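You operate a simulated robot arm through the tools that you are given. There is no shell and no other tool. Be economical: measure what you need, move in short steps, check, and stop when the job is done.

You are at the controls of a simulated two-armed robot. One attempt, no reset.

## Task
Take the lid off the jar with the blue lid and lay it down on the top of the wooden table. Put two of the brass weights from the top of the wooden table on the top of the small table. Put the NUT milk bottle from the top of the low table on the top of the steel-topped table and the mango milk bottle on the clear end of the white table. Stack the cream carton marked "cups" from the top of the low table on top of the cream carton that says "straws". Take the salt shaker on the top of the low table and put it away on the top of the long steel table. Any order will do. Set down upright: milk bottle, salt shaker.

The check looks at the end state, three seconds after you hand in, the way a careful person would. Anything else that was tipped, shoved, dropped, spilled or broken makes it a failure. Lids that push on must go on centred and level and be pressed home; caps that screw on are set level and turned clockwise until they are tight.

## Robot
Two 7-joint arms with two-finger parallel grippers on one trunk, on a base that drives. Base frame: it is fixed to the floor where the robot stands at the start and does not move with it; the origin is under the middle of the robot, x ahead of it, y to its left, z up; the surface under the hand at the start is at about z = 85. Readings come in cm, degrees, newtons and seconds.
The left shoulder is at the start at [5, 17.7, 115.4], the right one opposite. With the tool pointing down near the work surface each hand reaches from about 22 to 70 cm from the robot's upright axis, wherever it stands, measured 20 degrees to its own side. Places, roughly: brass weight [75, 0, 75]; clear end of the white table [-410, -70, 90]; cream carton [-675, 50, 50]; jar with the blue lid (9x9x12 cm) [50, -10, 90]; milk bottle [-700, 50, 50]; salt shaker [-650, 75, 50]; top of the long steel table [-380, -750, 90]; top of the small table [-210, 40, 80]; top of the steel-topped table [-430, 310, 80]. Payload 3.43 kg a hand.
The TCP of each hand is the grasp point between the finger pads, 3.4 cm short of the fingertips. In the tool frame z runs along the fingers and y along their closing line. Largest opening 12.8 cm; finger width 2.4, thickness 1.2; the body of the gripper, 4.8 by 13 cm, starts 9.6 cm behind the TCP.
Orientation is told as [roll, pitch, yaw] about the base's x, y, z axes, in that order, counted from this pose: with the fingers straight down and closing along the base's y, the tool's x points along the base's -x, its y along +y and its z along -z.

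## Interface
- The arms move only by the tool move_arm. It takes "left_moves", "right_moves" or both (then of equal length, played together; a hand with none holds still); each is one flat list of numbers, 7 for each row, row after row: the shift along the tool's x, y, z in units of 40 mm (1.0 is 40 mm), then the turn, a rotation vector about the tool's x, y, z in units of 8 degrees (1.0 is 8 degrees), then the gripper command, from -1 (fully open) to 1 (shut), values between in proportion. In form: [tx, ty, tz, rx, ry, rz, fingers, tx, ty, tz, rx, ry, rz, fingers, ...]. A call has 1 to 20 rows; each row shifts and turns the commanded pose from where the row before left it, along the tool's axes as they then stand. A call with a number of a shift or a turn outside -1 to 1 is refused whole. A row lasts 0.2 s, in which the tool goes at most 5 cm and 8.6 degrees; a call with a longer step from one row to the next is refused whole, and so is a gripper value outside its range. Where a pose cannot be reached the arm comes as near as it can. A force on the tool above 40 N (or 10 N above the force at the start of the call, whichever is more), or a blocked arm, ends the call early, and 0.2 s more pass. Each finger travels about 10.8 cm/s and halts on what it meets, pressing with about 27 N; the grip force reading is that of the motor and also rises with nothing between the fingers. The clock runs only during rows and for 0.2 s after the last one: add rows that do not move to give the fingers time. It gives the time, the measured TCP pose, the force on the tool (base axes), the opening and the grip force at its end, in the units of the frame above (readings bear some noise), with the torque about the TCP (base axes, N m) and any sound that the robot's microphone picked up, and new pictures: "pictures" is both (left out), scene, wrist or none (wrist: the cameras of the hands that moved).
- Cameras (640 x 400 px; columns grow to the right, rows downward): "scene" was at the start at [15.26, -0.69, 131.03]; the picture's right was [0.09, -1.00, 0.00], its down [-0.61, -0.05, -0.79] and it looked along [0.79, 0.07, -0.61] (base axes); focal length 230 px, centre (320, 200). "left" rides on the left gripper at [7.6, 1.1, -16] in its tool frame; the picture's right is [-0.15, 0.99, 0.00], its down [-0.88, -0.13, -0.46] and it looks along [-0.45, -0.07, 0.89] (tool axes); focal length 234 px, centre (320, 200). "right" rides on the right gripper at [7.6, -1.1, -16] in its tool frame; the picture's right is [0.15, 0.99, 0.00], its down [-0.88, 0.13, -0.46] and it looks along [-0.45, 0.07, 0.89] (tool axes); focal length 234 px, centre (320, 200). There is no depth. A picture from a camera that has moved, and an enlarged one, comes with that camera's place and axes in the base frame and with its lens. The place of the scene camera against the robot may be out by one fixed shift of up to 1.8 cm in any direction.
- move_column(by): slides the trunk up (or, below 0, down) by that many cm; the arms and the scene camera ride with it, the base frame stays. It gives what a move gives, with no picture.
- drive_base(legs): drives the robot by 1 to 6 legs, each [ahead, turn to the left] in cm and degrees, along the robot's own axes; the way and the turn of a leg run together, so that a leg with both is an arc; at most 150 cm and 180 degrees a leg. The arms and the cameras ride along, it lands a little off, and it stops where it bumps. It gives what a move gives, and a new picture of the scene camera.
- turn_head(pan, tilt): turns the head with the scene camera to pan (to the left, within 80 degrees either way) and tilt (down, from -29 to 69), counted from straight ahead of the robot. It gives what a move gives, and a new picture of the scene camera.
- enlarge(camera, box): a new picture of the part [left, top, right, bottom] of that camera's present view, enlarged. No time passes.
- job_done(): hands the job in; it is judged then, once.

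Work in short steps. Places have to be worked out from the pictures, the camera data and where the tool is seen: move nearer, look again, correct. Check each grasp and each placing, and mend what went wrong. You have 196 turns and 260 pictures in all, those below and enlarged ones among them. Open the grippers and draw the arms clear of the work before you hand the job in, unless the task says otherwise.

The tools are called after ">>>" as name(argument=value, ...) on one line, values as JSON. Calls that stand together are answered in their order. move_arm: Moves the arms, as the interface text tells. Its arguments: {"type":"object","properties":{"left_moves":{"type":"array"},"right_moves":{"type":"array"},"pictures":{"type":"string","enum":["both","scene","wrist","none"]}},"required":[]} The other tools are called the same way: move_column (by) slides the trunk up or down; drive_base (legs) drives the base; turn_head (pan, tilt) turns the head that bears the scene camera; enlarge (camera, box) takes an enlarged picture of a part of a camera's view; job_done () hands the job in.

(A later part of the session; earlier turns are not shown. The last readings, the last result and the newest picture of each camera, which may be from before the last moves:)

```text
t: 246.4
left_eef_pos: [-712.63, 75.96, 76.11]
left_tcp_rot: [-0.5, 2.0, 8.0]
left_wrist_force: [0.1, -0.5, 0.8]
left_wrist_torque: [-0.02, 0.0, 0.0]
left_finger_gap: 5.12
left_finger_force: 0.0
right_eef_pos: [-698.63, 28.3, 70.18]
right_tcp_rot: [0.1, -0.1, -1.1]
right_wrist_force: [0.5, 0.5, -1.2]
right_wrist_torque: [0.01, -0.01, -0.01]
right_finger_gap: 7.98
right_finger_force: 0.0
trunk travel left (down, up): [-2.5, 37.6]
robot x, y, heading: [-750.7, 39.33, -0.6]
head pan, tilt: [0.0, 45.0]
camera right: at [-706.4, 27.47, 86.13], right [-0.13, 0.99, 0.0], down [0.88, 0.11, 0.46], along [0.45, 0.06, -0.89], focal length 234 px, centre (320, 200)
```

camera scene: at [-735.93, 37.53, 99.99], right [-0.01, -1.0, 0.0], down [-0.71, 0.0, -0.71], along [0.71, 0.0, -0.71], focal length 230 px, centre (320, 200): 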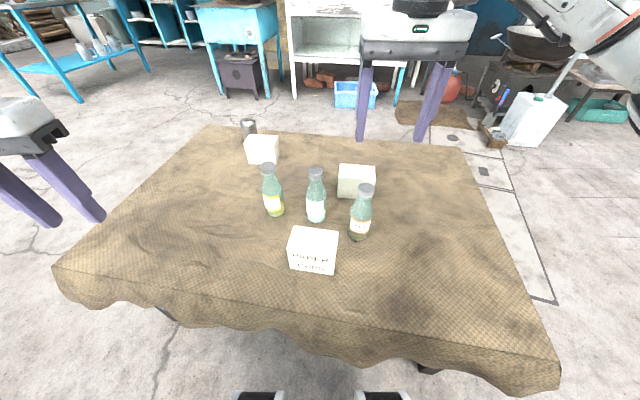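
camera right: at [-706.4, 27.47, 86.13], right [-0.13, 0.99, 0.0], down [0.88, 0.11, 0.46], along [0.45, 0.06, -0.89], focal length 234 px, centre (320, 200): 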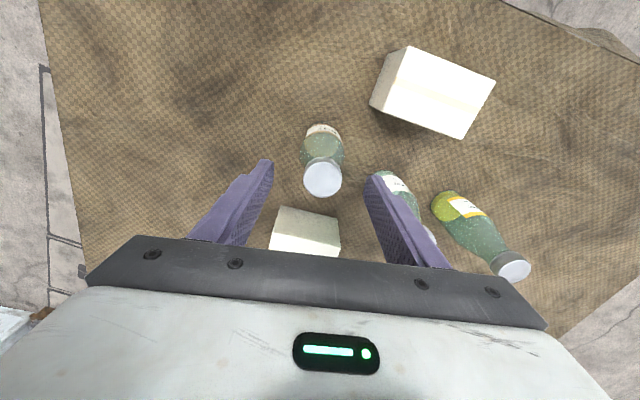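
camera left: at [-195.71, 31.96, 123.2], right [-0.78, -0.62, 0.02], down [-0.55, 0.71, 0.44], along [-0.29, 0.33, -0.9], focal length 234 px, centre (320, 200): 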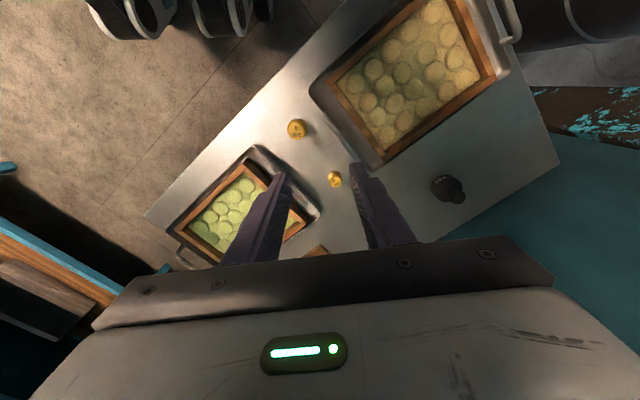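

Centred on the cap. I descend to z 60 and grip the body.

>>> move_arm(right_moves=[0, 0.06, 0.8, 0, 0, 0, -0.25, 0, 0, 0.9, 0, 0, 0, -0.25, 0, 0, 0.8, 0, 0, 0, -0.25, 0, 0, 0, 0, 0, 0, -0.1, 0, 0, 0, 0, 0, 0, 0.1, 0, 0, 0, 0, 0, 0, 0.5, 0, 0, 0, 0, 0, 0, 0.5], pictures="wrist")

```text
t: 248.0
left_eef_pos: [-712.61, 75.86, 76.02]
left_tcp_rot: [-0.6, 2.1, 8.0]
left_wrist_force: [0.2, -0.4, -0.5]
left_wrist_torque: [-0.02, -0.02, -0.02]
left_finger_gap: 5.11
left_finger_force: 0.1
right_eef_pos: [-698.54, 28.69, 60.0]
right_tcp_rot: [0.0, -0.1, -1.1]
right_wrist_force: [-0.5, -0.4, -0.4]
right_wrist_torque: [0.0, -0.08, 0.0]
right_finger_gap: 5.43
right_finger_force: 27.2
trunk travel left (down, up): [-2.5, 37.6]
robot x, y, heading: [-750.74, 39.0, -0.1]
head pan, tilt: [0.0, 45.0]
camera right: at [-706.27, 27.81, 75.97], right [-0.13, 0.99, 0.0], down [0.88, 0.11, 0.46], along [0.45, 0.06, -0.89], focal length 234 px, centre (320, 200)
```

right: 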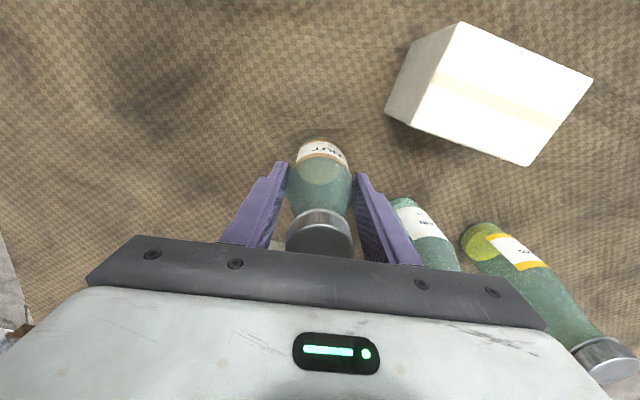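

Gripped at 5.4 cm. I lift and check.

>>> move_arm(right_moves=[0, 0, -0.2, 0, 0, 0, 0.6, 0, 0, -0.4, 0, 0, 0, 0.6, 0, 0, -0.8, 0, 0, 0, 0.6, 0, 0, -0.9, 0, 0, 0, 0.6, 0, 0, -0.9, 0, 0, 0, 0.6, 0, 0, -0.9, 0, 0, 0, 0.6, 0, 0, -0.9, 0, 0, 0, 0.6, 0, 0, -0.6, 0, 0, 0, 0.6])

```text
t: 249.8
left_eef_pos: [-712.65, 76.01, 75.91]
left_tcp_rot: [-0.5, 2.0, 8.0]
left_wrist_force: [-0.2, -0.2, 0.2]
left_wrist_torque: [0.01, -0.05, -0.02]
left_finger_gap: 5.11
left_finger_force: 0.0
right_eef_pos: [-698.59, 28.71, 82.66]
right_tcp_rot: [0.0, 0.0, -1.0]
right_wrist_force: [-0.3, 0.4, -4.5]
right_wrist_torque: [0.0, 0.04, 0.02]
right_finger_gap: 5.43
right_finger_force: 26.8
trunk travel left (down, up): [-2.5, 37.6]
robot x, y, heading: [-750.44, 39.6, -0.4]
head pan, tilt: [0.0, 45.0]
camera scene: at [-735.91, 37.53, 99.98], right [-0.01, -1.0, 0.0], down [-0.71, 0.0, -0.71], along [0.71, 0.0, -0.71], focal length 230 px, centre (320, 200)
camera right: at [-706.29, 27.8, 98.62], right [-0.13, 0.99, 0.0], down [0.88, 0.11, 0.46], along [0.45, 0.06, -0.89], focal length 234 px, centre (320, 200)
```

scene: 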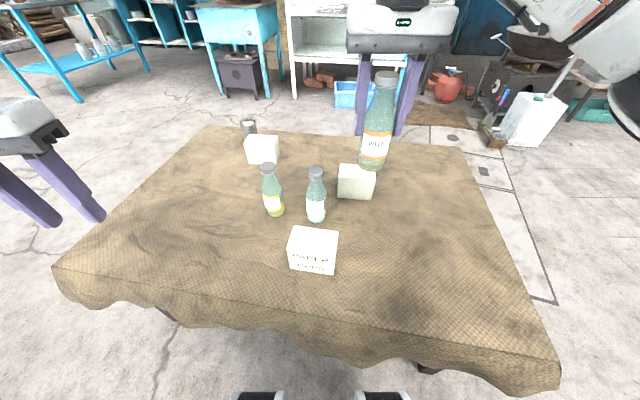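
right: 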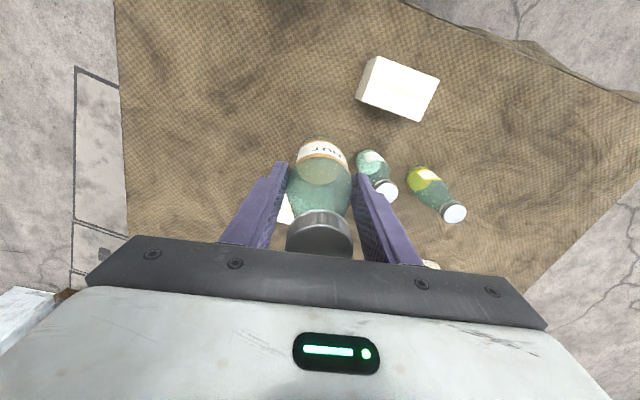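

NUT is held upright and clear. For the mango bottle I turn right 29° so the left hand comes over it.

>>> drive_base(legs=[[0, -29]])

>>> move_arm(left_moves=[0, 0, 0, 0.12, -0.25, 0, -0.25, 0, 0, 0, 0, 0, 0, -0.25], pictures="wrist")

```text
t: 251.6
left_eef_pos: [-699.69, 52.99, 75.89]
left_tcp_rot: [-0.5, 1.9, -20.8]
left_wrist_force: [0.2, -0.5, 0.3]
left_wrist_torque: [0.01, 0.0, -0.01]
left_finger_gap: 5.14
left_finger_force: 0.1
right_eef_pos: [-709.96, 4.78, 82.71]
right_tcp_rot: [0.1, 0.0, -29.9]
right_wrist_force: [1.1, 0.9, -3.6]
right_wrist_torque: [0.01, 0.02, -0.01]
right_finger_gap: 5.41
right_finger_force: 27.4
trunk travel left (down, up): [-2.5, 37.6]
robot x, y, heading: [-750.71, 38.83, -29.3]
head pan, tilt: [0.0, 45.0]
camera scene: at [-737.83, 30.24, 99.98], right [-0.49, -0.87, 0.0], down [-0.62, 0.34, -0.71], along [0.62, -0.34, -0.71], focal length 230 px, centre (320, 200)
```

scene: 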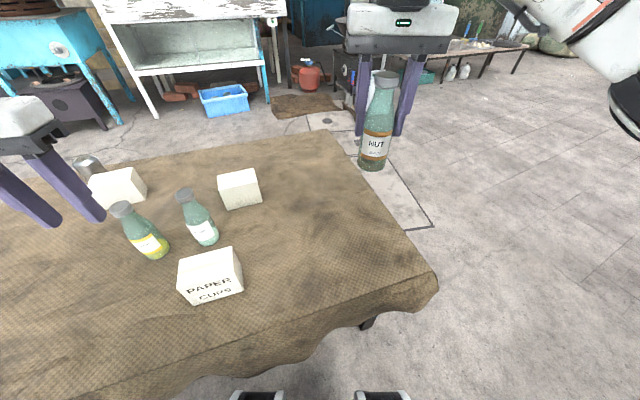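

```text
t: 252.2
left_eef_pos: [-699.63, 53.08, 76.12]
left_tcp_rot: [-2.3, -0.3, -20.4]
left_wrist_force: [-0.5, 0.5, 0.0]
left_wrist_torque: [0.0, 0.0, 0.0]
left_finger_gap: 7.99
left_finger_force: 0.0
right_eef_pos: [-709.91, 4.71, 82.63]
right_tcp_rot: [-0.1, 0.0, -29.9]
right_wrist_force: [-0.8, -0.2, -4.0]
right_wrist_torque: [0.0, -0.04, -0.01]
right_finger_gap: 5.42
right_finger_force: 26.8
trunk travel left (down, up): [-2.5, 37.6]
robot x, y, heading: [-750.91, 38.63, -29.4]
head pan, tilt: [0.0, 45.0]
camera left: at [-706.12, 57.44, 91.95], right [0.48, 0.88, -0.04], down [0.78, -0.41, 0.47], along [0.39, -0.25, -0.88], focal length 234 px, centre (320, 200)
```

left: 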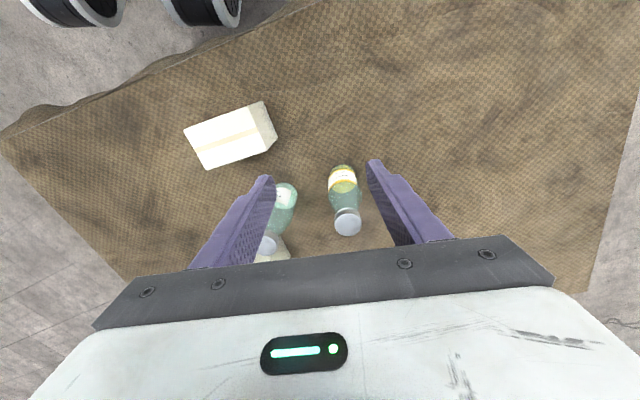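

Mango is at (-690.7, 52). I level the left hand, move over the bottle and lower to z 70.

>>> move_arm(left_moves=[-0.55, 0.13, 0, -0.28, 0, 0, -0.25, -0.55, 0.13, 0, 0, 0, 0, -0.25, -0.55, 0.13, 0, 0, 0, 0, -0.25, -0.53, 0.13, 0, 0, 0, 0, -0.25, 0, 0, 0.75, 0, 0, 0, -0.25, 0, 0, 0.75, 0, 0, 0, -0.25], pictures="wrist")

```text
t: 253.6
left_eef_pos: [-690.58, 52.94, 70.09]
left_tcp_rot: [-0.5, -0.4, -18.9]
left_wrist_force: [-0.5, 0.3, 0.9]
left_wrist_torque: [0.0, -0.03, 0.03]
left_finger_gap: 8.0
left_finger_force: 0.1
right_eef_pos: [-709.92, 4.93, 82.84]
right_tcp_rot: [0.0, 0.0, -29.8]
right_wrist_force: [0.1, -0.2, -3.7]
right_wrist_torque: [0.0, 0.0, 0.01]
right_finger_gap: 5.4
right_finger_force: 27.1
trunk travel left (down, up): [-2.5, 37.6]
robot x, y, heading: [-751.06, 39.38, -29.2]
head pan, tilt: [0.0, 45.0]
camera left: at [-697.33, 56.75, 85.97], right [0.46, 0.89, -0.01], down [0.79, -0.4, 0.46], along [0.41, -0.22, -0.89], focal length 234 px, centre (320, 200)
```

left: 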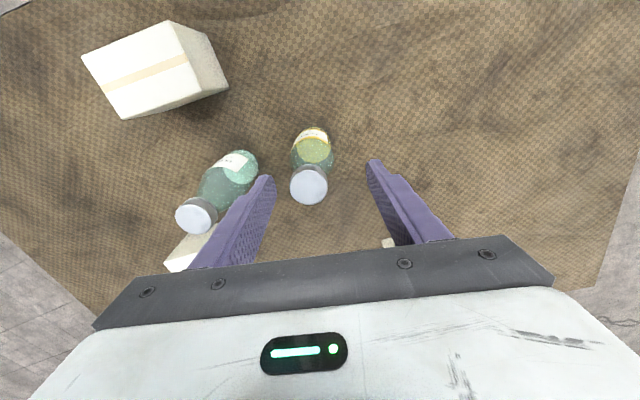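

Slight 1 cm correction, then descend and grip.

>>> move_arm(left_moves=[-0.1, -0.23, 0, 0, 0, 0, -0.25, 0, 0, 0.8, 0, 0, 0, -0.25, 0, 0, 0.9, 0, 0, 0, -0.25, 0, 0, 0.8, 0, 0, 0, -0.25, 0, 0, 0, 0, 0, 0, -0.1, 0, 0, 0, 0, 0, 0, 0.1, 0, 0, 0, 0, 0, 0, 0.5, 0, 0, 0, 0, 0, 0, 0.5], pictures="wrist")

```text
t: 255.4
left_eef_pos: [-690.38, 51.95, 60.05]
left_tcp_rot: [0.3, -0.3, -19.3]
left_wrist_force: [1.6, -3.8, 6.3]
left_wrist_torque: [-0.71, -0.11, 0.0]
left_finger_gap: 5.42
left_finger_force: 27.2
right_eef_pos: [-710.01, 4.77, 82.73]
right_tcp_rot: [0.0, -0.1, -29.9]
right_wrist_force: [-0.2, 0.4, -4.5]
right_wrist_torque: [0.02, 0.0, -0.03]
right_finger_gap: 5.43
right_finger_force: 26.9
trunk travel left (down, up): [-2.5, 37.6]
robot x, y, heading: [-750.51, 38.96, -29.3]
head pan, tilt: [0.0, 45.0]
camera left: at [-697.31, 55.46, 75.92], right [0.46, 0.89, 0.01], down [0.79, -0.42, 0.46], along [0.41, -0.21, -0.89], focal length 234 px, centre (320, 200)
```

left: 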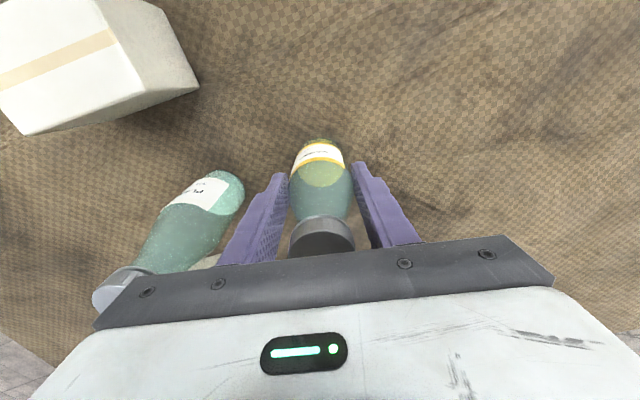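

Mango gripped (5.4 cm). I lift it and move it slightly outward.

>>> move_arm(left_moves=[0, 0, -0.2, 0, 0, 0, 0.6, 0, 0, -0.4, 0, 0, 0, 0.6, 0, 0, -0.7, 0, 0, 0, 0.6, 0, 0, -0.8, 0, 0, 0, 0.6, 0, 0, -0.8, 0, 0, 0, 0.6, 0.2, 0, -0.8, 0, 0, 0, 0.6, 0.4, 0.1, -0.8, 0, 0, 0, 0.6, 0.4, 0.1, -0.8, 0, 0, 0, 0.6])

```text
t: 257.4
left_eef_pos: [-694.26, 55.51, 79.11]
left_tcp_rot: [-2.2, 2.2, -16.7]
left_wrist_force: [0.0, 0.3, -3.5]
left_wrist_torque: [0.02, 0.01, 0.01]
left_finger_gap: 5.42
left_finger_force: 26.8
right_eef_pos: [-709.91, 4.79, 82.57]
right_tcp_rot: [-0.1, 0.0, -29.9]
right_wrist_force: [0.6, 0.8, -3.1]
right_wrist_torque: [-0.03, -0.01, -0.01]
right_finger_gap: 5.41
right_finger_force: 26.5
trunk travel left (down, up): [-2.5, 37.6]
robot x, y, heading: [-750.47, 38.9, -29.1]
head pan, tilt: [0.0, 45.0]
stopped in row 8 (left hand): the arm was blocked; the commanded pose is now the measured one
camera scene: at [-737.8, 30.26, 99.98], right [-0.49, -0.87, 0.0], down [-0.62, 0.34, -0.71], along [0.62, -0.34, -0.71], focal length 230 px, centre (320, 200)
camera left: at [-700.47, 59.22, 95.33], right [0.42, 0.91, -0.05], down [0.83, -0.37, 0.43], along [0.37, -0.22, -0.9], focal length 234 px, centre (320, 200)
```

scene: 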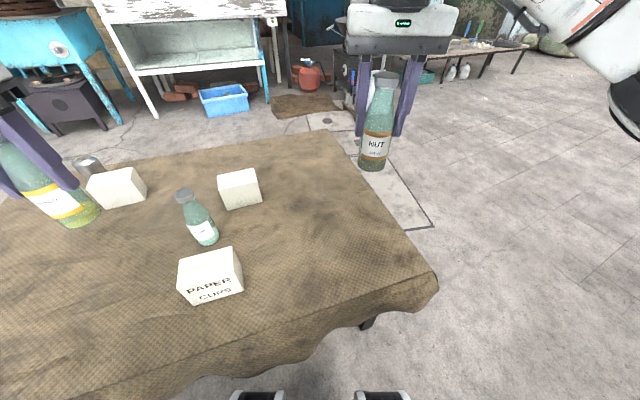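
left: 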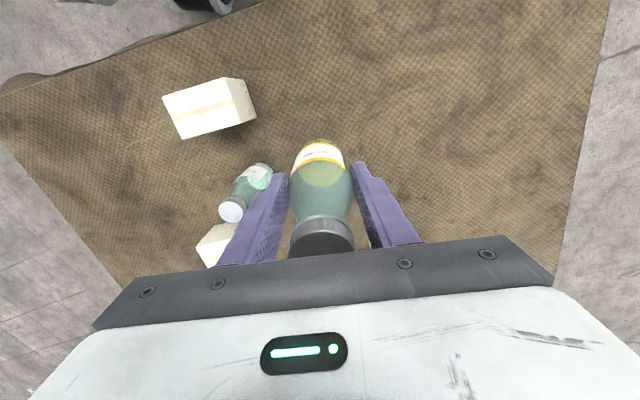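

Both bottles are held. I raise the trunk, back away, and drive round to the west end of the steel-topped table.

>>> move_column(by=25)

>>> drive_base(legs=[[-45, 0], [0, 104], [150, 0], [50, 0], [0, -59], [140, 0]])

```text
t: 260.0
left_eef_pos: [-694.37, 55.43, 104.2]
left_tcp_rot: [-2.2, 2.2, -16.7]
left_wrist_force: [-0.3, -0.4, -2.8]
left_wrist_torque: [0.01, 0.05, 0.02]
left_finger_gap: 5.42
left_finger_force: 26.6
right_eef_pos: [-709.94, 4.84, 107.63]
right_tcp_rot: [0.0, 0.0, -29.9]
right_wrist_force: [0.6, -0.5, -4.0]
right_wrist_torque: [0.01, -0.01, 0.01]
right_finger_gap: 5.41
right_finger_force: 26.5
trunk travel left (down, up): [-27.5, 12.6]
robot x, y, heading: [-750.89, 38.96, -28.9]
head pan, tilt: [0.0, 45.0]
```

```text
t: 285.8
left_eef_pos: [-572.97, 342.42, 104.27]
left_tcp_rot: [-2.3, 2.2, 27.2]
left_wrist_force: [-0.2, -0.5, -4.5]
left_wrist_torque: [-0.03, 0.07, 0.02]
left_finger_gap: 5.39
left_finger_force: 27.1
right_eef_pos: [-548.88, 295.14, 107.65]
right_tcp_rot: [0.0, 0.0, 14.2]
right_wrist_force: [0.9, -0.2, -3.9]
right_wrist_torque: [-0.03, 0.0, 0.01]
right_finger_gap: 5.4
right_finger_force: 27.0
trunk travel left (down, up): [-27.5, 12.6]
robot x, y, heading: [-601.86, 291.52, 14.8]
head pan, tilt: [0.0, 45.0]
camera scene: at [-587.78, 293.89, 124.98], right [0.26, -0.97, 0.0], down [-0.68, -0.18, -0.71], along [0.68, 0.18, -0.71], focal length 230 px, centre (320, 200)
```

scene: 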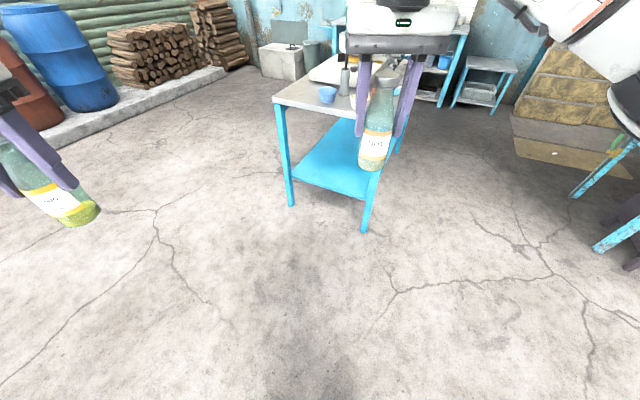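

The table's west end is at x ≈ -484, y 289–344. I come closer, facing it squarely.

>>> drive_base(legs=[[0, 6], [64, 0], [0, -21]])

>>> turn_head(pan=0, tilt=38)

```text
t: 291.0
left_eef_pos: [-501.76, 355.78, 104.15]
left_tcp_rot: [-2.3, 2.2, 12.3]
left_wrist_force: [-0.1, -0.3, -3.3]
left_wrist_torque: [0.01, 0.02, 0.01]
left_finger_gap: 5.4
left_finger_force: 26.7
right_eef_pos: [-490.87, 303.78, 107.59]
right_tcp_rot: [0.0, 0.0, -0.9]
right_wrist_force: [-0.2, -1.2, -4.0]
right_wrist_torque: [0.02, 0.01, -0.02]
right_finger_gap: 5.4
right_finger_force: 27.3
trunk travel left (down, up): [-27.5, 12.6]
robot x, y, heading: [-542.97, 314.03, -0.1]
head pan, tilt: [0.0, 45.0]
camera scene: at [-528.32, 312.58, 124.98], right [0.0, -1.0, 0.0], down [-0.71, 0.0, -0.71], along [0.71, 0.0, -0.71], focal length 230 px, centre (320, 200)
```

scene: 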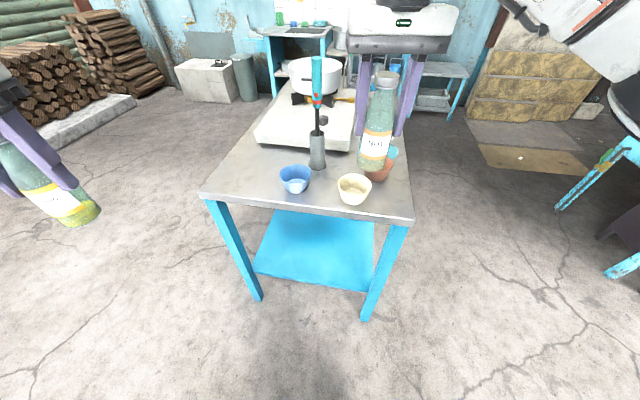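

```text
t: 291.7
left_eef_pos: [-501.94, 355.86, 104.24]
left_tcp_rot: [-2.2, 2.2, 12.3]
left_wrist_force: [-0.9, -0.6, -4.0]
left_wrist_torque: [-0.01, 0.03, 0.0]
left_finger_gap: 5.4
left_finger_force: 27.2
right_eef_pos: [-490.89, 303.9, 107.54]
right_tcp_rot: [0.0, 0.0, -1.0]
right_wrist_force: [-0.7, 0.0, -3.0]
right_wrist_torque: [-0.02, 0.01, 0.04]
right_finger_gap: 5.41
right_finger_force: 27.2
trunk travel left (down, up): [-27.5, 12.6]
robot x, y, heading: [-543.16, 314.27, -0.0]
head pan, tilt: [0.0, 38.0]
camera scene: at [-527.83, 312.63, 126.0], right [0.0, -1.0, 0.0], down [-0.62, 0.0, -0.79], along [0.79, 0.0, -0.62], focal length 230 px, centre (320, 200)
```

scene: 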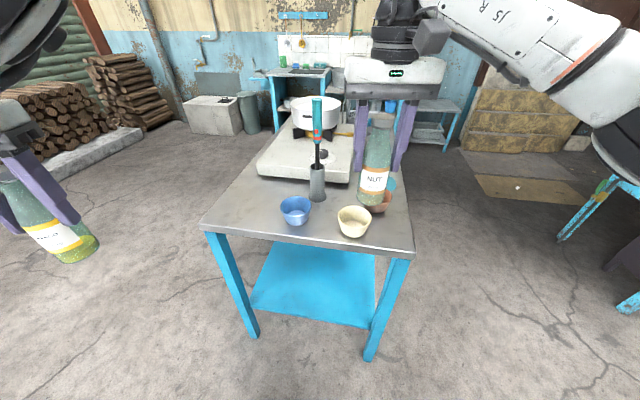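

The free spot on the top is the left-hand front area around (-471, 336), beside the blue bowl. I shift the robot left so the right hand reaches it.

>>> drive_base(legs=[[-40, 0], [0, 35], [50, 0], [0, -35], [14, 0]])

>>> enlarge(camera="right", box=[0, 0, 640, 400])

```text
t: 301.0
left_eef_pos: [-486.88, 384.68, 104.2]
left_tcp_rot: [-2.3, 2.1, 12.6]
left_wrist_force: [-0.4, 0.5, -4.2]
left_wrist_torque: [0.01, 0.07, -0.03]
left_finger_gap: 5.4
left_finger_force: 27.3
right_eef_pos: [-475.74, 332.66, 107.61]
right_tcp_rot: [0.0, 0.1, -0.6]
right_wrist_force: [-0.2, 0.4, -3.7]
right_wrist_torque: [0.0, 0.07, 0.0]
right_finger_gap: 5.39
right_finger_force: 27.3
trunk travel left (down, up): [-27.5, 12.6]
robot x, y, heading: [-528.24, 342.53, 0.0]
head pan, tilt: [0.0, 38.0]
camera scene: at [-512.71, 341.23, 125.99], right [0.0, -1.0, 0.0], down [-0.62, 0.0, -0.79], along [0.79, 0.0, -0.62], focal length 230 px, centre (320, 200)
```

scene: 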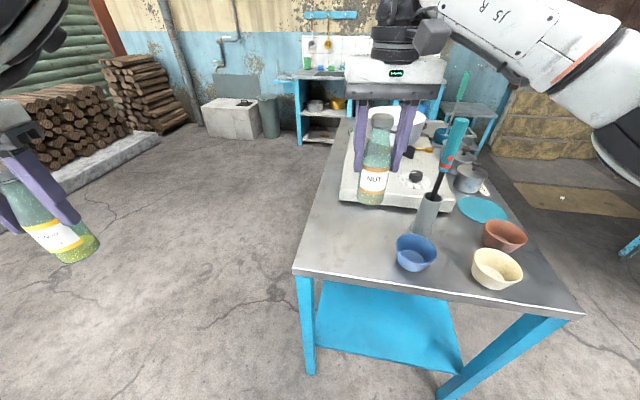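

```text
1.00 times, centred on (320, 200) of right (not enlarged: the box is as wide or as high as the picture)
camera zoom: at [-483.49, 331.71, 123.53], right [-0.14, 0.99, 0.0], down [0.88, 0.12, 0.46], along [0.45, 0.06, -0.89], focal length 234 px, centre (320, 200)
```

zoom: 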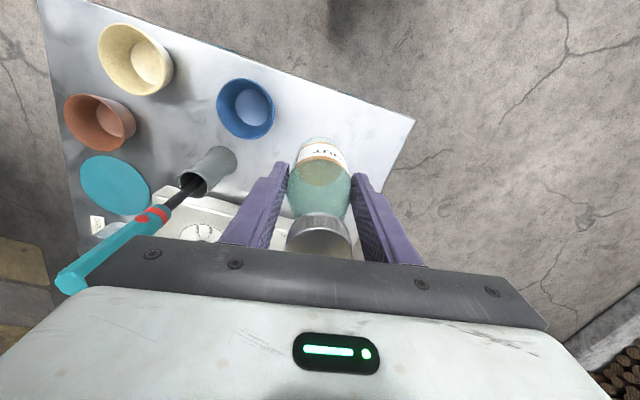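

Spot confirmed clear. I move to (-472.7, 335) and lower to just above the table.

>>> move_arm(right_moves=[-0.4, 0.3, 0, 0, 0, 0, 0.6, -0.35, 0.3, 0.4, 0, 0, 0, 0.6, 0, 0, 0.8, 0, 0, 0, 0.6, 0, 0, 0.8, 0, 0, 0, 0.6, 0, 0, 0.8, 0, 0, 0, 0.6, 0, 0, 0.5, 0, 0, 0, 0.6, 0, 0, 0.25, 0, 0, 0, 0.6, 0, 0, 0, 0, 0, 0, 0.6], pictures="both")

```text
t: 302.8
left_eef_pos: [-486.97, 384.55, 104.25]
left_tcp_rot: [-2.3, 2.2, 12.7]
left_wrist_force: [0.3, 0.5, -3.5]
left_wrist_torque: [0.01, 0.04, 0.0]
left_finger_gap: 5.4
left_finger_force: 26.8
right_eef_pos: [-472.73, 334.99, 93.32]
right_tcp_rot: [0.0, -0.1, -0.6]
right_wrist_force: [-0.1, -1.0, -4.2]
right_wrist_torque: [0.02, 0.06, 0.0]
right_finger_gap: 5.4
right_finger_force: 26.5
trunk travel left (down, up): [-27.5, 12.6]
robot x, y, heading: [-528.03, 342.7, 0.4]
head pan, tilt: [0.0, 38.0]
camera scene: at [-512.79, 341.23, 126.0], right [0.0, -1.0, 0.0], down [-0.62, 0.0, -0.79], along [0.79, 0.0, -0.62], focal length 230 px, centre (320, 200)
camera right: at [-480.46, 334.06, 109.22], right [-0.14, 0.99, 0.0], down [0.88, 0.12, 0.46], along [0.45, 0.06, -0.89], focal length 234 px, centre (320, 200)
```

scene: 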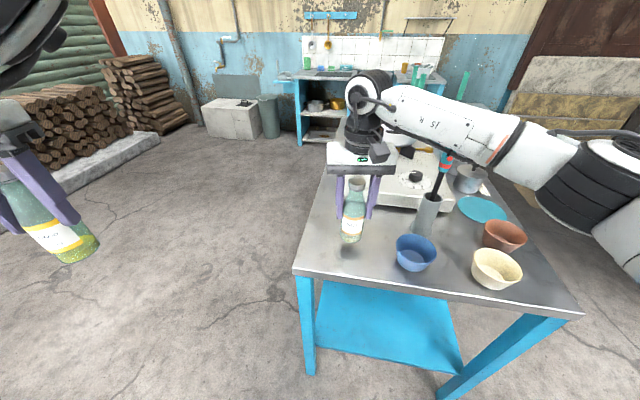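
right: 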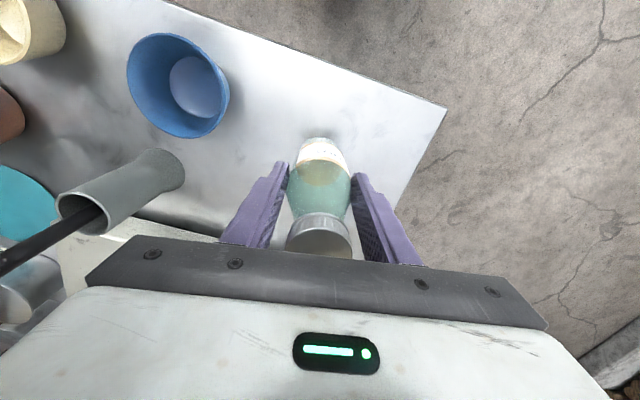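

Clear. Fine lowering until the bottle base touches.

>>> move_arm(right_moves=[0, 0, 0.2, 0, 0, 0, 0.6, 0, 0, 0.15, 0, 0, 0, 0.6, 0, 0, 0.1, 0, 0, 0, 0.6, 0, 0, 0.1, 0, 0, 0, 0.6, 0, 0, 0, 0, 0, 0, 0.6], pictures="none")

```text
t: 304.0
left_eef_pos: [-487.03, 384.62, 104.07]
left_tcp_rot: [-2.4, 2.2, 12.6]
left_wrist_force: [0.0, 0.1, -3.8]
left_wrist_torque: [-0.02, 0.03, -0.01]
left_finger_gap: 5.4
left_finger_force: 26.8
right_eef_pos: [-472.75, 335.04, 91.22]
right_tcp_rot: [0.0, 0.0, -0.7]
right_wrist_force: [0.0, 1.0, -3.4]
right_wrist_torque: [0.03, -0.01, 0.02]
right_finger_gap: 5.41
right_finger_force: 27.1
trunk travel left (down, up): [-27.5, 12.6]
robot x, y, heading: [-528.3, 342.36, 0.2]
head pan, tilt: [0.0, 38.0]
```

>>> move_arm(right_moves=[0, 0, 0.08, 0, 0, 0, 0.6, 0, 0, 0.08, 0, 0, 0, 0.6, 0, 0, 0.06, 0, 0, 0, 0.6, 0, 0, 0, 0, 0, 0, 0.6], pictures="none")

```text
t: 305.0
left_eef_pos: [-486.95, 384.52, 104.21]
left_tcp_rot: [-2.3, 2.3, 12.5]
left_wrist_force: [0.2, -0.2, -3.5]
left_wrist_torque: [-0.01, 0.04, 0.0]
left_finger_gap: 5.39
left_finger_force: 26.7
right_eef_pos: [-472.81, 335.0, 90.26]
right_tcp_rot: [-0.1, -0.1, -0.7]
right_wrist_force: [0.2, -0.2, -4.7]
right_wrist_torque: [0.0, 0.01, -0.02]
right_finger_gap: 5.4
right_finger_force: 27.0
trunk travel left (down, up): [-27.5, 12.6]
robot x, y, heading: [-527.94, 342.53, 0.1]
head pan, tilt: [0.0, 38.0]
```

Still free (−4.7 N is just its weight). I go on finely.

>>> move_arm(right_moves=[0, 0, 0.06, 0, 0, 0, 0.6, 0, 0, 0.06, 0, 0, 0, 0.6, 0, 0, 0.06, 0, 0, 0, 0.6, 0, 0, 0, 0, 0, 0, 0.6], pictures="none")

```text
t: 306.0
left_eef_pos: [-487.14, 384.65, 104.41]
left_tcp_rot: [-2.3, 2.2, 12.6]
left_wrist_force: [-1.0, 0.5, -4.2]
left_wrist_torque: [0.02, 0.03, 0.03]
left_finger_gap: 5.43
left_finger_force: 26.5
right_eef_pos: [-472.8, 334.95, 90.11]
right_tcp_rot: [0.1, -0.4, -0.7]
right_wrist_force: [-2.0, -4.9, 20.4]
right_wrist_torque: [-0.3, 0.52, 0.07]
right_finger_gap: 5.42
right_finger_force: 26.7
trunk travel left (down, up): [-27.5, 12.6]
robot x, y, heading: [-528.16, 342.74, -0.1]
head pan, tilt: [0.0, 38.0]
```

Contact. I ease the pressure, open and rise straight up.

>>> move_arm(right_moves=[0, 0, -0.12, 0, 0, 0, 0.6, 0, 0, 0, 0, 0, 0, 0, 0, 0, 0, 0, 0, 0, -0.2, 0, 0, 0, 0, 0, 0, -0.25, 0, 0, -0.5, 0, 0, 0, -0.25, 0, 0, -0.8, 0, 0, 0, -0.25, 0, 0, -0.9, 0, 0, 0, -0.25, 0, 0, -0.9, 0, 0, 0, -0.25, 0, 0, -0.9, 0, 0, 0, -0.25, 0, 0, -0.5, 0, 0, 0, -0.25], pictures="scene")

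```text
t: 308.2
left_eef_pos: [-487.02, 384.5, 104.21]
left_tcp_rot: [-2.3, 2.2, 12.6]
left_wrist_force: [0.3, 0.6, -3.6]
left_wrist_torque: [-0.03, 0.02, -0.03]
left_finger_gap: 5.42
left_finger_force: 27.2
right_eef_pos: [-472.72, 334.86, 108.21]
right_tcp_rot: [0.1, -0.1, -0.7]
right_wrist_force: [-0.1, 0.5, -0.1]
right_wrist_torque: [-0.02, -0.04, 0.02]
right_finger_gap: 7.98
right_finger_force: 0.1
trunk travel left (down, up): [-27.5, 12.6]
robot x, y, heading: [-528.3, 342.9, 0.3]
head pan, tilt: [0.0, 38.0]
camera scene: at [-512.83, 341.24, 126.01], right [0.0, -1.0, 0.0], down [-0.62, 0.0, -0.79], along [0.79, 0.0, -0.62], focal length 230 px, centre (320, 200)
```

scene: 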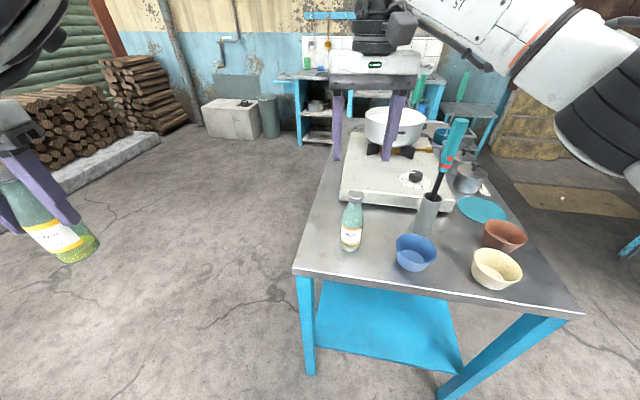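

NUT bottle stands on the steel-topped table. Now the mango bottle: I back off and drive down the street past the griddle cart toward the white table's south end.

>>> drive_base(legs=[[-27, 0], [0, -90], [150, 0], [150, 0]])

>>> turn_head(pan=20, tilt=22)

```text
t: 328.0
left_eef_pos: [-514.58, 0.86, 104.18]
left_tcp_rot: [-2.3, 2.2, -78.1]
left_wrist_force: [-0.2, -0.4, -3.6]
left_wrist_torque: [0.03, 0.0, -0.01]
left_finger_gap: 5.41
left_finger_force: 27.0
right_eef_pos: [-564.2, -12.8, 108.33]
right_tcp_rot: [0.0, -0.1, -91.3]
right_wrist_force: [0.5, -0.3, -0.1]
right_wrist_torque: [0.02, -0.01, 0.0]
right_finger_gap: 8.02
right_finger_force: 0.1
trunk travel left (down, up): [-27.5, 12.6]
robot x, y, heading: [-555.59, 42.57, -90.5]
head pan, tilt: [0.0, 38.0]
camera scene: at [-556.4, 25.44, 126.01], right [-1.0, 0.01, 0.0], down [0.01, 0.62, -0.79], along [-0.01, -0.79, -0.62], focal length 230 px, centre (320, 200)
```

scene: 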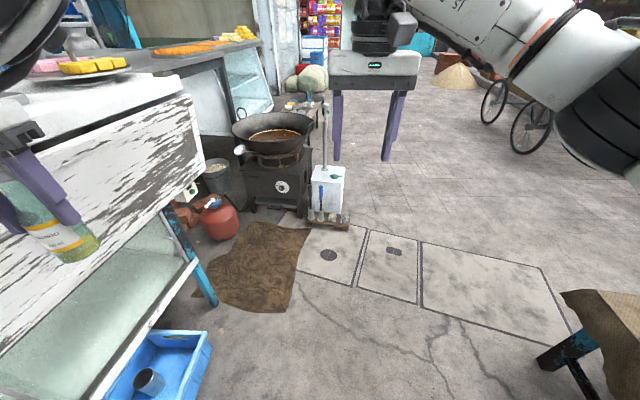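

```text
t: 328.8
left_eef_pos: [-514.42, 0.95, 104.16]
left_tcp_rot: [-2.4, 2.2, -78.0]
left_wrist_force: [-0.7, 0.4, -4.2]
left_wrist_torque: [0.03, -0.03, -0.01]
left_finger_gap: 5.39
left_finger_force: 27.2
right_eef_pos: [-564.2, -12.78, 108.3]
right_tcp_rot: [0.0, -0.1, -91.3]
right_wrist_force: [-0.4, -0.7, -0.3]
right_wrist_torque: [0.01, 0.02, 0.0]
right_finger_gap: 7.99
right_finger_force: 0.1
trunk travel left (down, up): [-27.5, 12.6]
robot x, y, heading: [-555.96, 42.45, -90.4]
head pan, tilt: [20.0, 22.0]
camera scene: at [-553.23, 25.33, 128.52], right [-0.94, -0.33, 0.0], down [-0.13, 0.35, -0.93], along [0.31, -0.87, -0.38], focal length 230 px, centre (320, 200)
```

scene: 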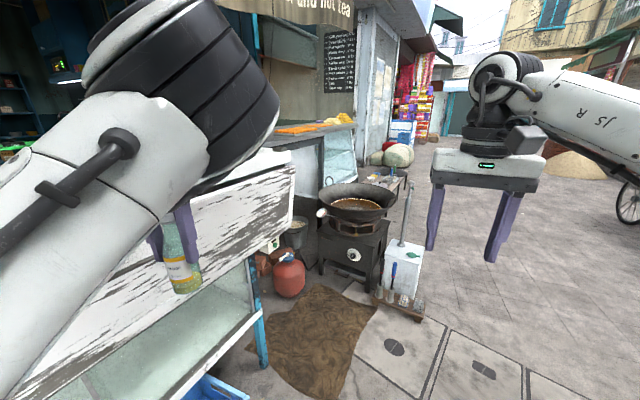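

I need a better view of the white table's top. I raise the trunk fully and turn to face it.

>>> move_column(by=12)

>>> drive_base(legs=[[0, 60]])

>>> turn_head(pan=-10, tilt=22)

```text
t: 330.3
left_eef_pos: [-514.44, 0.88, 116.19]
left_tcp_rot: [-2.3, 2.1, -78.1]
left_wrist_force: [0.1, -1.2, -3.8]
left_wrist_torque: [0.02, 0.03, 0.0]
left_finger_gap: 5.4
left_finger_force: 27.1
right_eef_pos: [-564.18, -12.71, 120.19]
right_tcp_rot: [-0.1, 0.0, -91.3]
right_wrist_force: [-0.4, -0.2, 0.3]
right_wrist_torque: [0.02, 0.0, 0.0]
right_finger_gap: 8.02
right_finger_force: 0.0
trunk travel left (down, up): [-39.5, 0.6]
robot x, y, heading: [-555.98, 42.19, -90.4]
head pan, tilt: [20.0, 22.0]
```

```text
t: 332.8
left_eef_pos: [-497.57, 46.12, 115.95]
left_tcp_rot: [-4.6, 1.8, -29.0]
left_wrist_force: [0.0, -4.0, -4.2]
left_wrist_torque: [-0.1, 0.04, -0.03]
left_finger_gap: 5.43
left_finger_force: 25.1
right_eef_pos: [-519.04, 0.66, 120.28]
right_tcp_rot: [-0.2, -0.1, -41.2]
right_wrist_force: [-0.8, 0.2, 0.6]
right_wrist_torque: [-0.02, 0.03, 0.04]
right_finger_gap: 7.99
right_finger_force: 0.1
trunk travel left (down, up): [-39.5, 0.6]
robot x, y, heading: [-556.04, 42.38, -40.7]
head pan, tilt: [20.0, 22.0]
stopped in leg 1: the force on the tool passed its limit at 59 N (the readings are from after the stop); the commanded pose is now the measured one
camera scene: at [-542.25, 33.25, 140.52], right [-0.35, -0.94, 0.0], down [-0.35, 0.13, -0.93], along [0.87, -0.33, -0.37], focal length 230 px, centre (320, 200)
```

scene: 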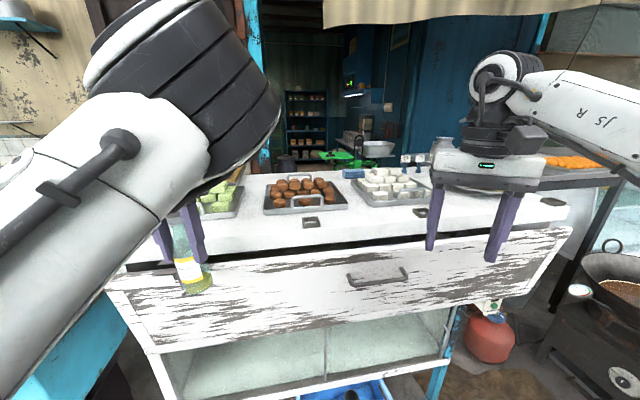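

```text
t: 333.8
left_eef_pos: [-497.54, 45.94, 116.0]
left_tcp_rot: [-4.6, 1.9, -29.0]
left_wrist_force: [-0.3, -6.0, -3.1]
left_wrist_torque: [-0.2, 0.08, -0.04]
left_finger_gap: 5.43
left_finger_force: 24.8
right_eef_pos: [-519.05, 0.69, 120.18]
right_tcp_rot: [0.0, 0.0, -41.4]
right_wrist_force: [-0.1, 0.2, 1.3]
right_wrist_torque: [-0.01, -0.02, 0.01]
right_finger_gap: 8.0
right_finger_force: 0.1
trunk travel left (down, up): [-39.5, 0.6]
robot x, y, heading: [-555.91, 42.77, -40.5]
head pan, tilt: [-10.0, 22.0]
camera scene: at [-545.05, 29.27, 140.52], right [-0.77, -0.63, 0.0], down [-0.24, 0.29, -0.93], along [0.59, -0.72, -0.38], focal length 230 px, centre (320, 200)
```

scene: 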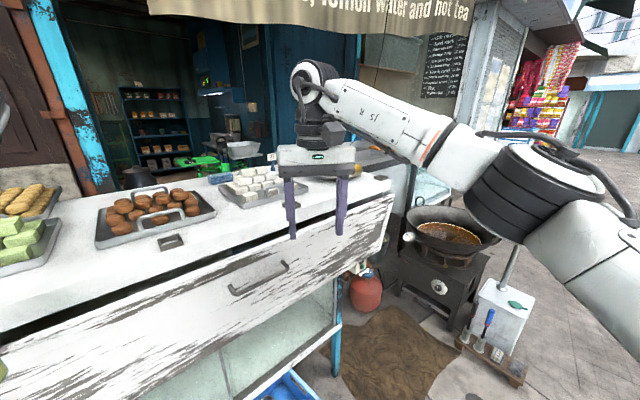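

The bottle or hand bumped something to its left (griddle pan side). I immediately turn back and look at that side.

>>> drive_base(legs=[[0, -18]])

>>> enlarge(camera="left", box=[0, 0, 640, 400])

```text
t: 335.2
left_eef_pos: [-499.32, 27.68, 115.99]
left_tcp_rot: [-4.4, 1.8, -47.1]
left_wrist_force: [-0.6, -0.3, -3.4]
left_wrist_torque: [0.09, 0.01, -0.02]
left_finger_gap: 5.4
left_finger_force: 27.0
right_eef_pos: [-533.99, -8.72, 120.29]
right_tcp_rot: [0.0, -0.2, -59.6]
right_wrist_force: [0.0, -0.3, -0.5]
right_wrist_torque: [0.02, -0.01, 0.0]
right_finger_gap: 8.0
right_finger_force: 0.1
trunk travel left (down, up): [-39.5, 0.6]
robot x, y, heading: [-555.77, 42.44, -58.8]
head pan, tilt: [-10.0, 22.0]
camera scene: at [-549.33, 26.4, 140.52], right [-0.93, -0.36, 0.0], down [-0.14, 0.35, -0.93], along [0.33, -0.86, -0.38], focal length 230 px, centre (320, 200)
```

scene: 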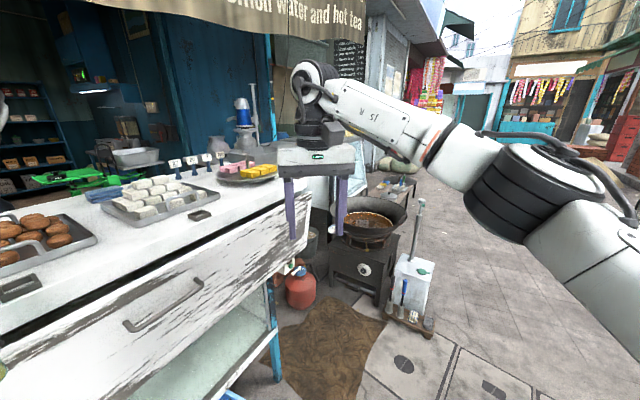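

```text
1.00 times, centred on (320, 200) of left (not enlarged: the box is as wide or as high as the picture)
camera zoom: at [-502.41, 34.51, 132.05], right [0.82, 0.56, -0.08], down [0.54, -0.72, 0.44], along [0.19, -0.4, -0.9], focal length 234 px, centre (320, 200)
```

zoom: 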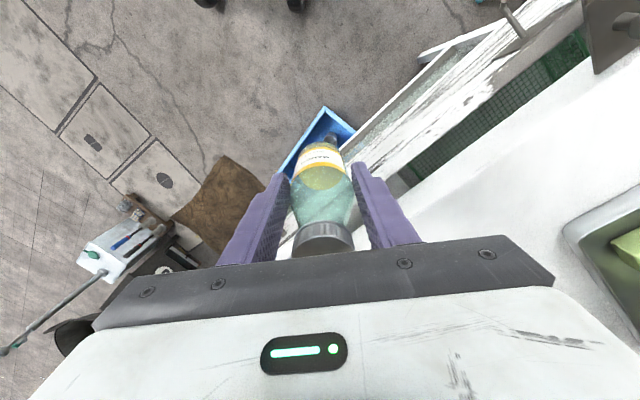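

Geometry shows this sideboard's top is ~108 cm high and covered with sweets: it is not the target. The white table at z 90 with the clear south end (-410, -70) is the eastern piece I passed earlier, so I drive back round to its east side.

>>> drive_base(legs=[[-40, 0], [0, -150], [0, -60.5], [137, 0], [0, -91], [120, 0]])

```text
t: 362.5
left_eef_pos: [-415.52, 254.84, 115.96]
left_tcp_rot: [-4.6, 1.8, 11.9]
left_wrist_force: [0.1, -0.5, -4.3]
left_wrist_torque: [-0.01, 0.06, 0.02]
left_finger_gap: 5.41
left_finger_force: 27.5
right_eef_pos: [-402.02, 206.43, 120.31]
right_tcp_rot: [0.0, -0.1, -0.6]
right_wrist_force: [0.2, 0.0, 0.9]
right_wrist_torque: [0.02, 0.03, -0.01]
right_finger_gap: 7.98
right_finger_force: 0.0
trunk travel left (down, up): [-39.5, 0.6]
robot x, y, heading: [-457.27, 214.04, 0.5]
head pan, tilt: [-10.0, 22.0]
camera scene: at [-441.54, 210.99, 140.52], right [-0.17, -0.99, 0.0], down [-0.37, 0.06, -0.93], along [0.91, -0.16, -0.38], focal length 230 px, centre (320, 200)
```

scene: 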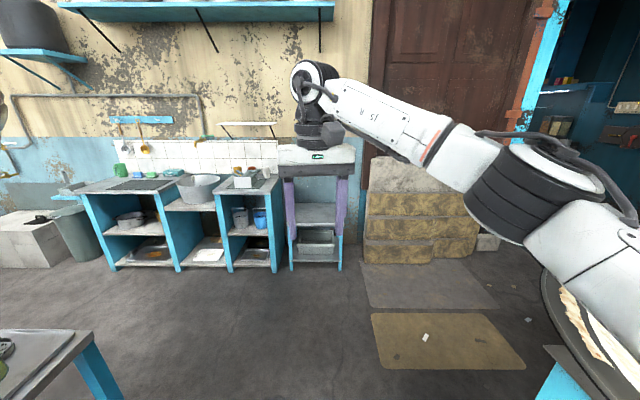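

I continue east, then turn south into the corridor.

>>> drive_base(legs=[[120, 0], [0, -87], [150, 0]])

>>> turn_head(pan=-35, tilt=28)

```text
t: 379.2
left_eef_pos: [-292.09, 23.65, 115.98]
left_tcp_rot: [-4.5, 1.9, -76.8]
left_wrist_force: [0.0, -0.1, -3.0]
left_wrist_torque: [0.06, 0.02, 0.0]
left_finger_gap: 5.43
left_finger_force: 27.3
right_eef_pos: [-340.12, 8.91, 120.18]
right_tcp_rot: [0.1, -0.1, -89.3]
right_wrist_force: [0.5, 0.5, -0.5]
right_wrist_torque: [0.02, 0.03, 0.0]
right_finger_gap: 8.02
right_finger_force: 0.0
trunk travel left (down, up): [-39.5, 0.6]
robot x, y, heading: [-333.66, 64.41, -88.8]
head pan, tilt: [-10.0, 22.0]
camera scene: at [-335.44, 46.8, 140.52], right [-0.99, 0.15, 0.0], down [0.06, 0.37, -0.93], along [-0.14, -0.92, -0.37], focal length 230 px, centre (320, 200)
```

scene: 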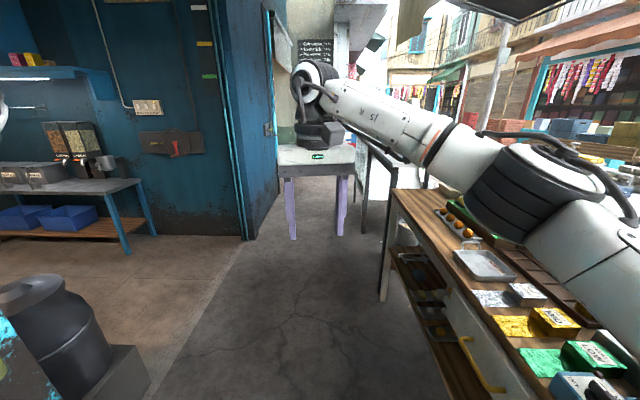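

```text
t: 380.1
left_eef_pos: [-292.04, 23.63, 115.97]
left_tcp_rot: [-4.6, 1.8, -76.8]
left_wrist_force: [0.8, 0.3, -3.9]
left_wrist_torque: [0.07, -0.01, -0.01]
left_finger_gap: 5.39
left_finger_force: 27.0
right_eef_pos: [-340.15, 9.02, 120.28]
right_tcp_rot: [-0.1, -0.1, -89.1]
right_wrist_force: [-0.1, 0.0, -1.0]
right_wrist_torque: [0.01, 0.01, 0.04]
right_finger_gap: 8.01
right_finger_force: 0.0
trunk travel left (down, up): [-39.5, 0.6]
robot x, y, heading: [-334.1, 64.61, -88.6]
head pan, tilt: [-35.0, 28.0]
camera scene: at [-339.09, 48.39, 139.57], right [-0.83, 0.55, 0.0], down [0.26, 0.39, -0.88], along [-0.49, -0.74, -0.47], focal length 230 px, centre (320, 200)
```

scene: 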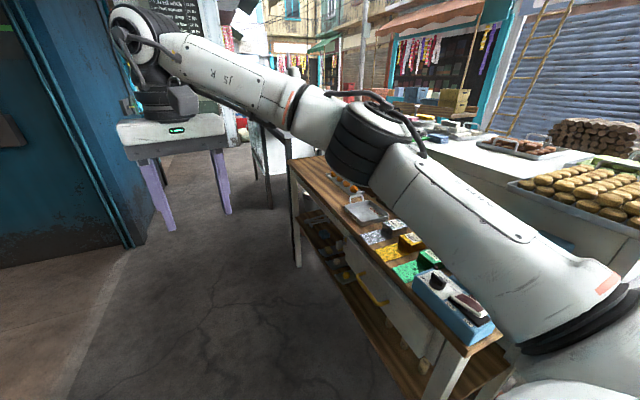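

The eastern counter (white body, top at z ≈ 90, clear south end at ≈(-408, -75)) matches the given place. I drive alongside and turn to face west before it.

>>> drive_base(legs=[[98, 0], [0, -97]])

>>> turn_head(pan=18, tilt=38)

```text
t: 389.3
left_eef_pos: [-378.52, -69.29, 115.94]
left_tcp_rot: [-4.5, 1.8, -174.8]
left_wrist_force: [0.1, 0.4, -3.7]
left_wrist_torque: [0.0, -0.06, 0.01]
left_finger_gap: 5.37
left_finger_force: 27.1
right_eef_pos: [-386.16, -19.59, 120.28]
right_tcp_rot: [0.0, -0.2, 172.8]
right_wrist_force: [-0.1, -0.5, -0.9]
right_wrist_torque: [0.01, 0.05, 0.0]
right_finger_gap: 7.99
right_finger_force: 0.0
trunk travel left (down, up): [-39.5, 0.6]
robot x, y, heading: [-332.35, -33.59, 173.0]
head pan, tilt: [-35.0, 28.0]
camera scene: at [-346.29, -28.22, 139.56], right [0.66, 0.75, 0.0], down [0.35, -0.31, -0.88], along [-0.66, 0.59, -0.47], focal length 230 px, centre (320, 200)
```

scene: 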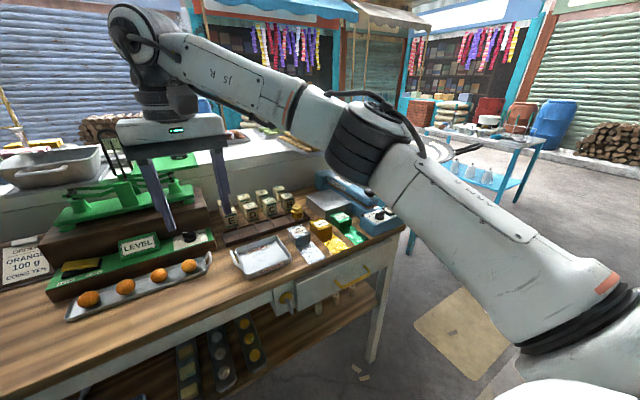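

```text
t: 390.5
left_eef_pos: [-378.38, -69.37, 116.04]
left_tcp_rot: [-4.6, 1.6, -174.9]
left_wrist_force: [-0.4, 0.1, -3.7]
left_wrist_torque: [0.01, -0.08, 0.03]
left_finger_gap: 5.4
left_finger_force: 27.5
right_eef_pos: [-386.23, -19.67, 120.23]
right_tcp_rot: [-0.1, -0.1, 172.8]
right_wrist_force: [0.4, 0.0, 0.8]
right_wrist_torque: [0.01, 0.01, -0.01]
right_finger_gap: 7.98
right_finger_force: 0.0
trunk travel left (down, up): [-39.5, 0.6]
robot x, y, heading: [-332.21, -33.72, 173.4]
head pan, tilt: [18.0, 38.0]
camera scene: at [-347.92, -35.99, 138.01], right [-0.2, 0.98, 0.0], down [0.6, 0.12, -0.79], along [-0.77, -0.16, -0.62], focal length 230 px, centre (320, 200)
```

scene: 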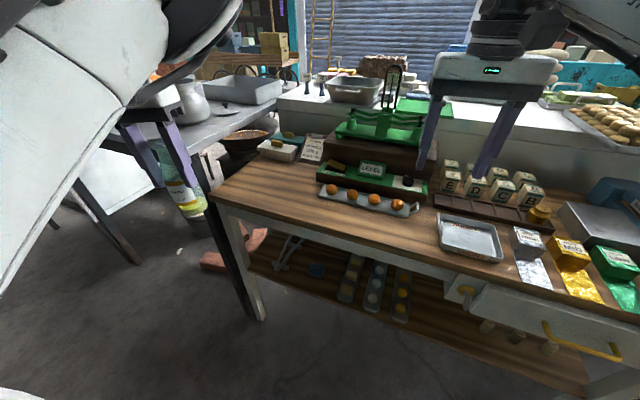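

The clear patch projects exactly to (-410, -70). I drive forward 22 cm and check with the left camera.

>>> drive_base(legs=[[22, 0]])

>>> enlarge(camera="left", box=[0, 0, 640, 400])

```text
t: 392.2
left_eef_pos: [-400.39, -67.01, 115.92]
left_tcp_rot: [-4.5, 1.9, -174.6]
left_wrist_force: [-0.3, 1.1, -3.3]
left_wrist_torque: [0.0, -0.09, -0.02]
left_finger_gap: 5.41
left_finger_force: 26.6
right_eef_pos: [-408.13, -17.27, 120.29]
right_tcp_rot: [-0.1, -0.1, 172.9]
right_wrist_force: [-0.4, -0.3, 0.0]
right_wrist_torque: [0.01, -0.02, 0.0]
right_finger_gap: 7.99
right_finger_force: 0.1
trunk travel left (down, up): [-39.5, 0.6]
robot x, y, heading: [-353.89, -31.17, 173.7]
head pan, tilt: [18.0, 38.0]
camera scene: at [-369.85, -33.55, 138.0], right [-0.2, 0.98, 0.0], down [0.6, 0.12, -0.79], along [-0.77, -0.16, -0.62], focal length 230 px, centre (320, 200)
```

scene: 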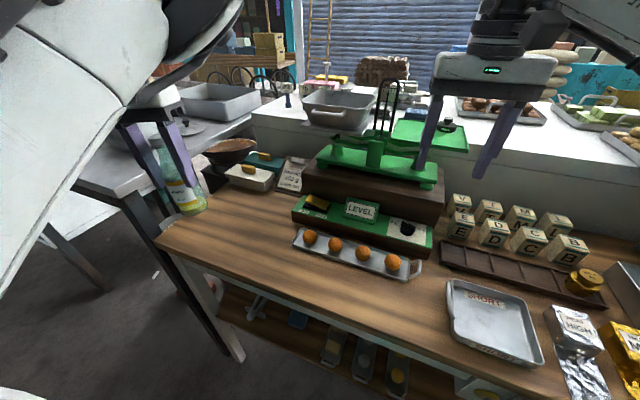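

```text
1.00 times, centred on (320, 200) of left (not enlarged: the box is as wide or as high as the picture)
camera zoom: at [-393.0, -68.74, 132.0], right [-0.05, -1.0, -0.08], down [-0.9, 0.01, 0.44], along [-0.43, 0.1, -0.9], focal length 234 px, centre (320, 200)
```

zoom: 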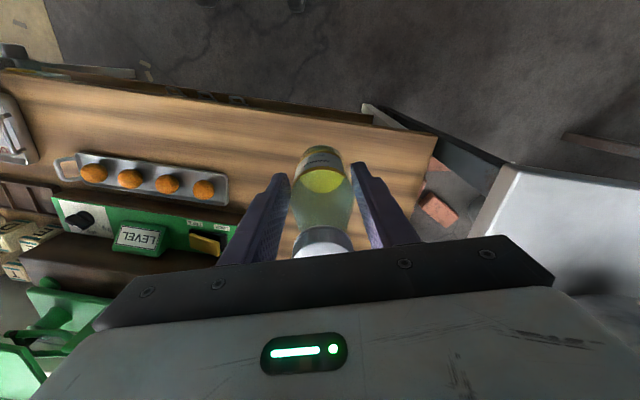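

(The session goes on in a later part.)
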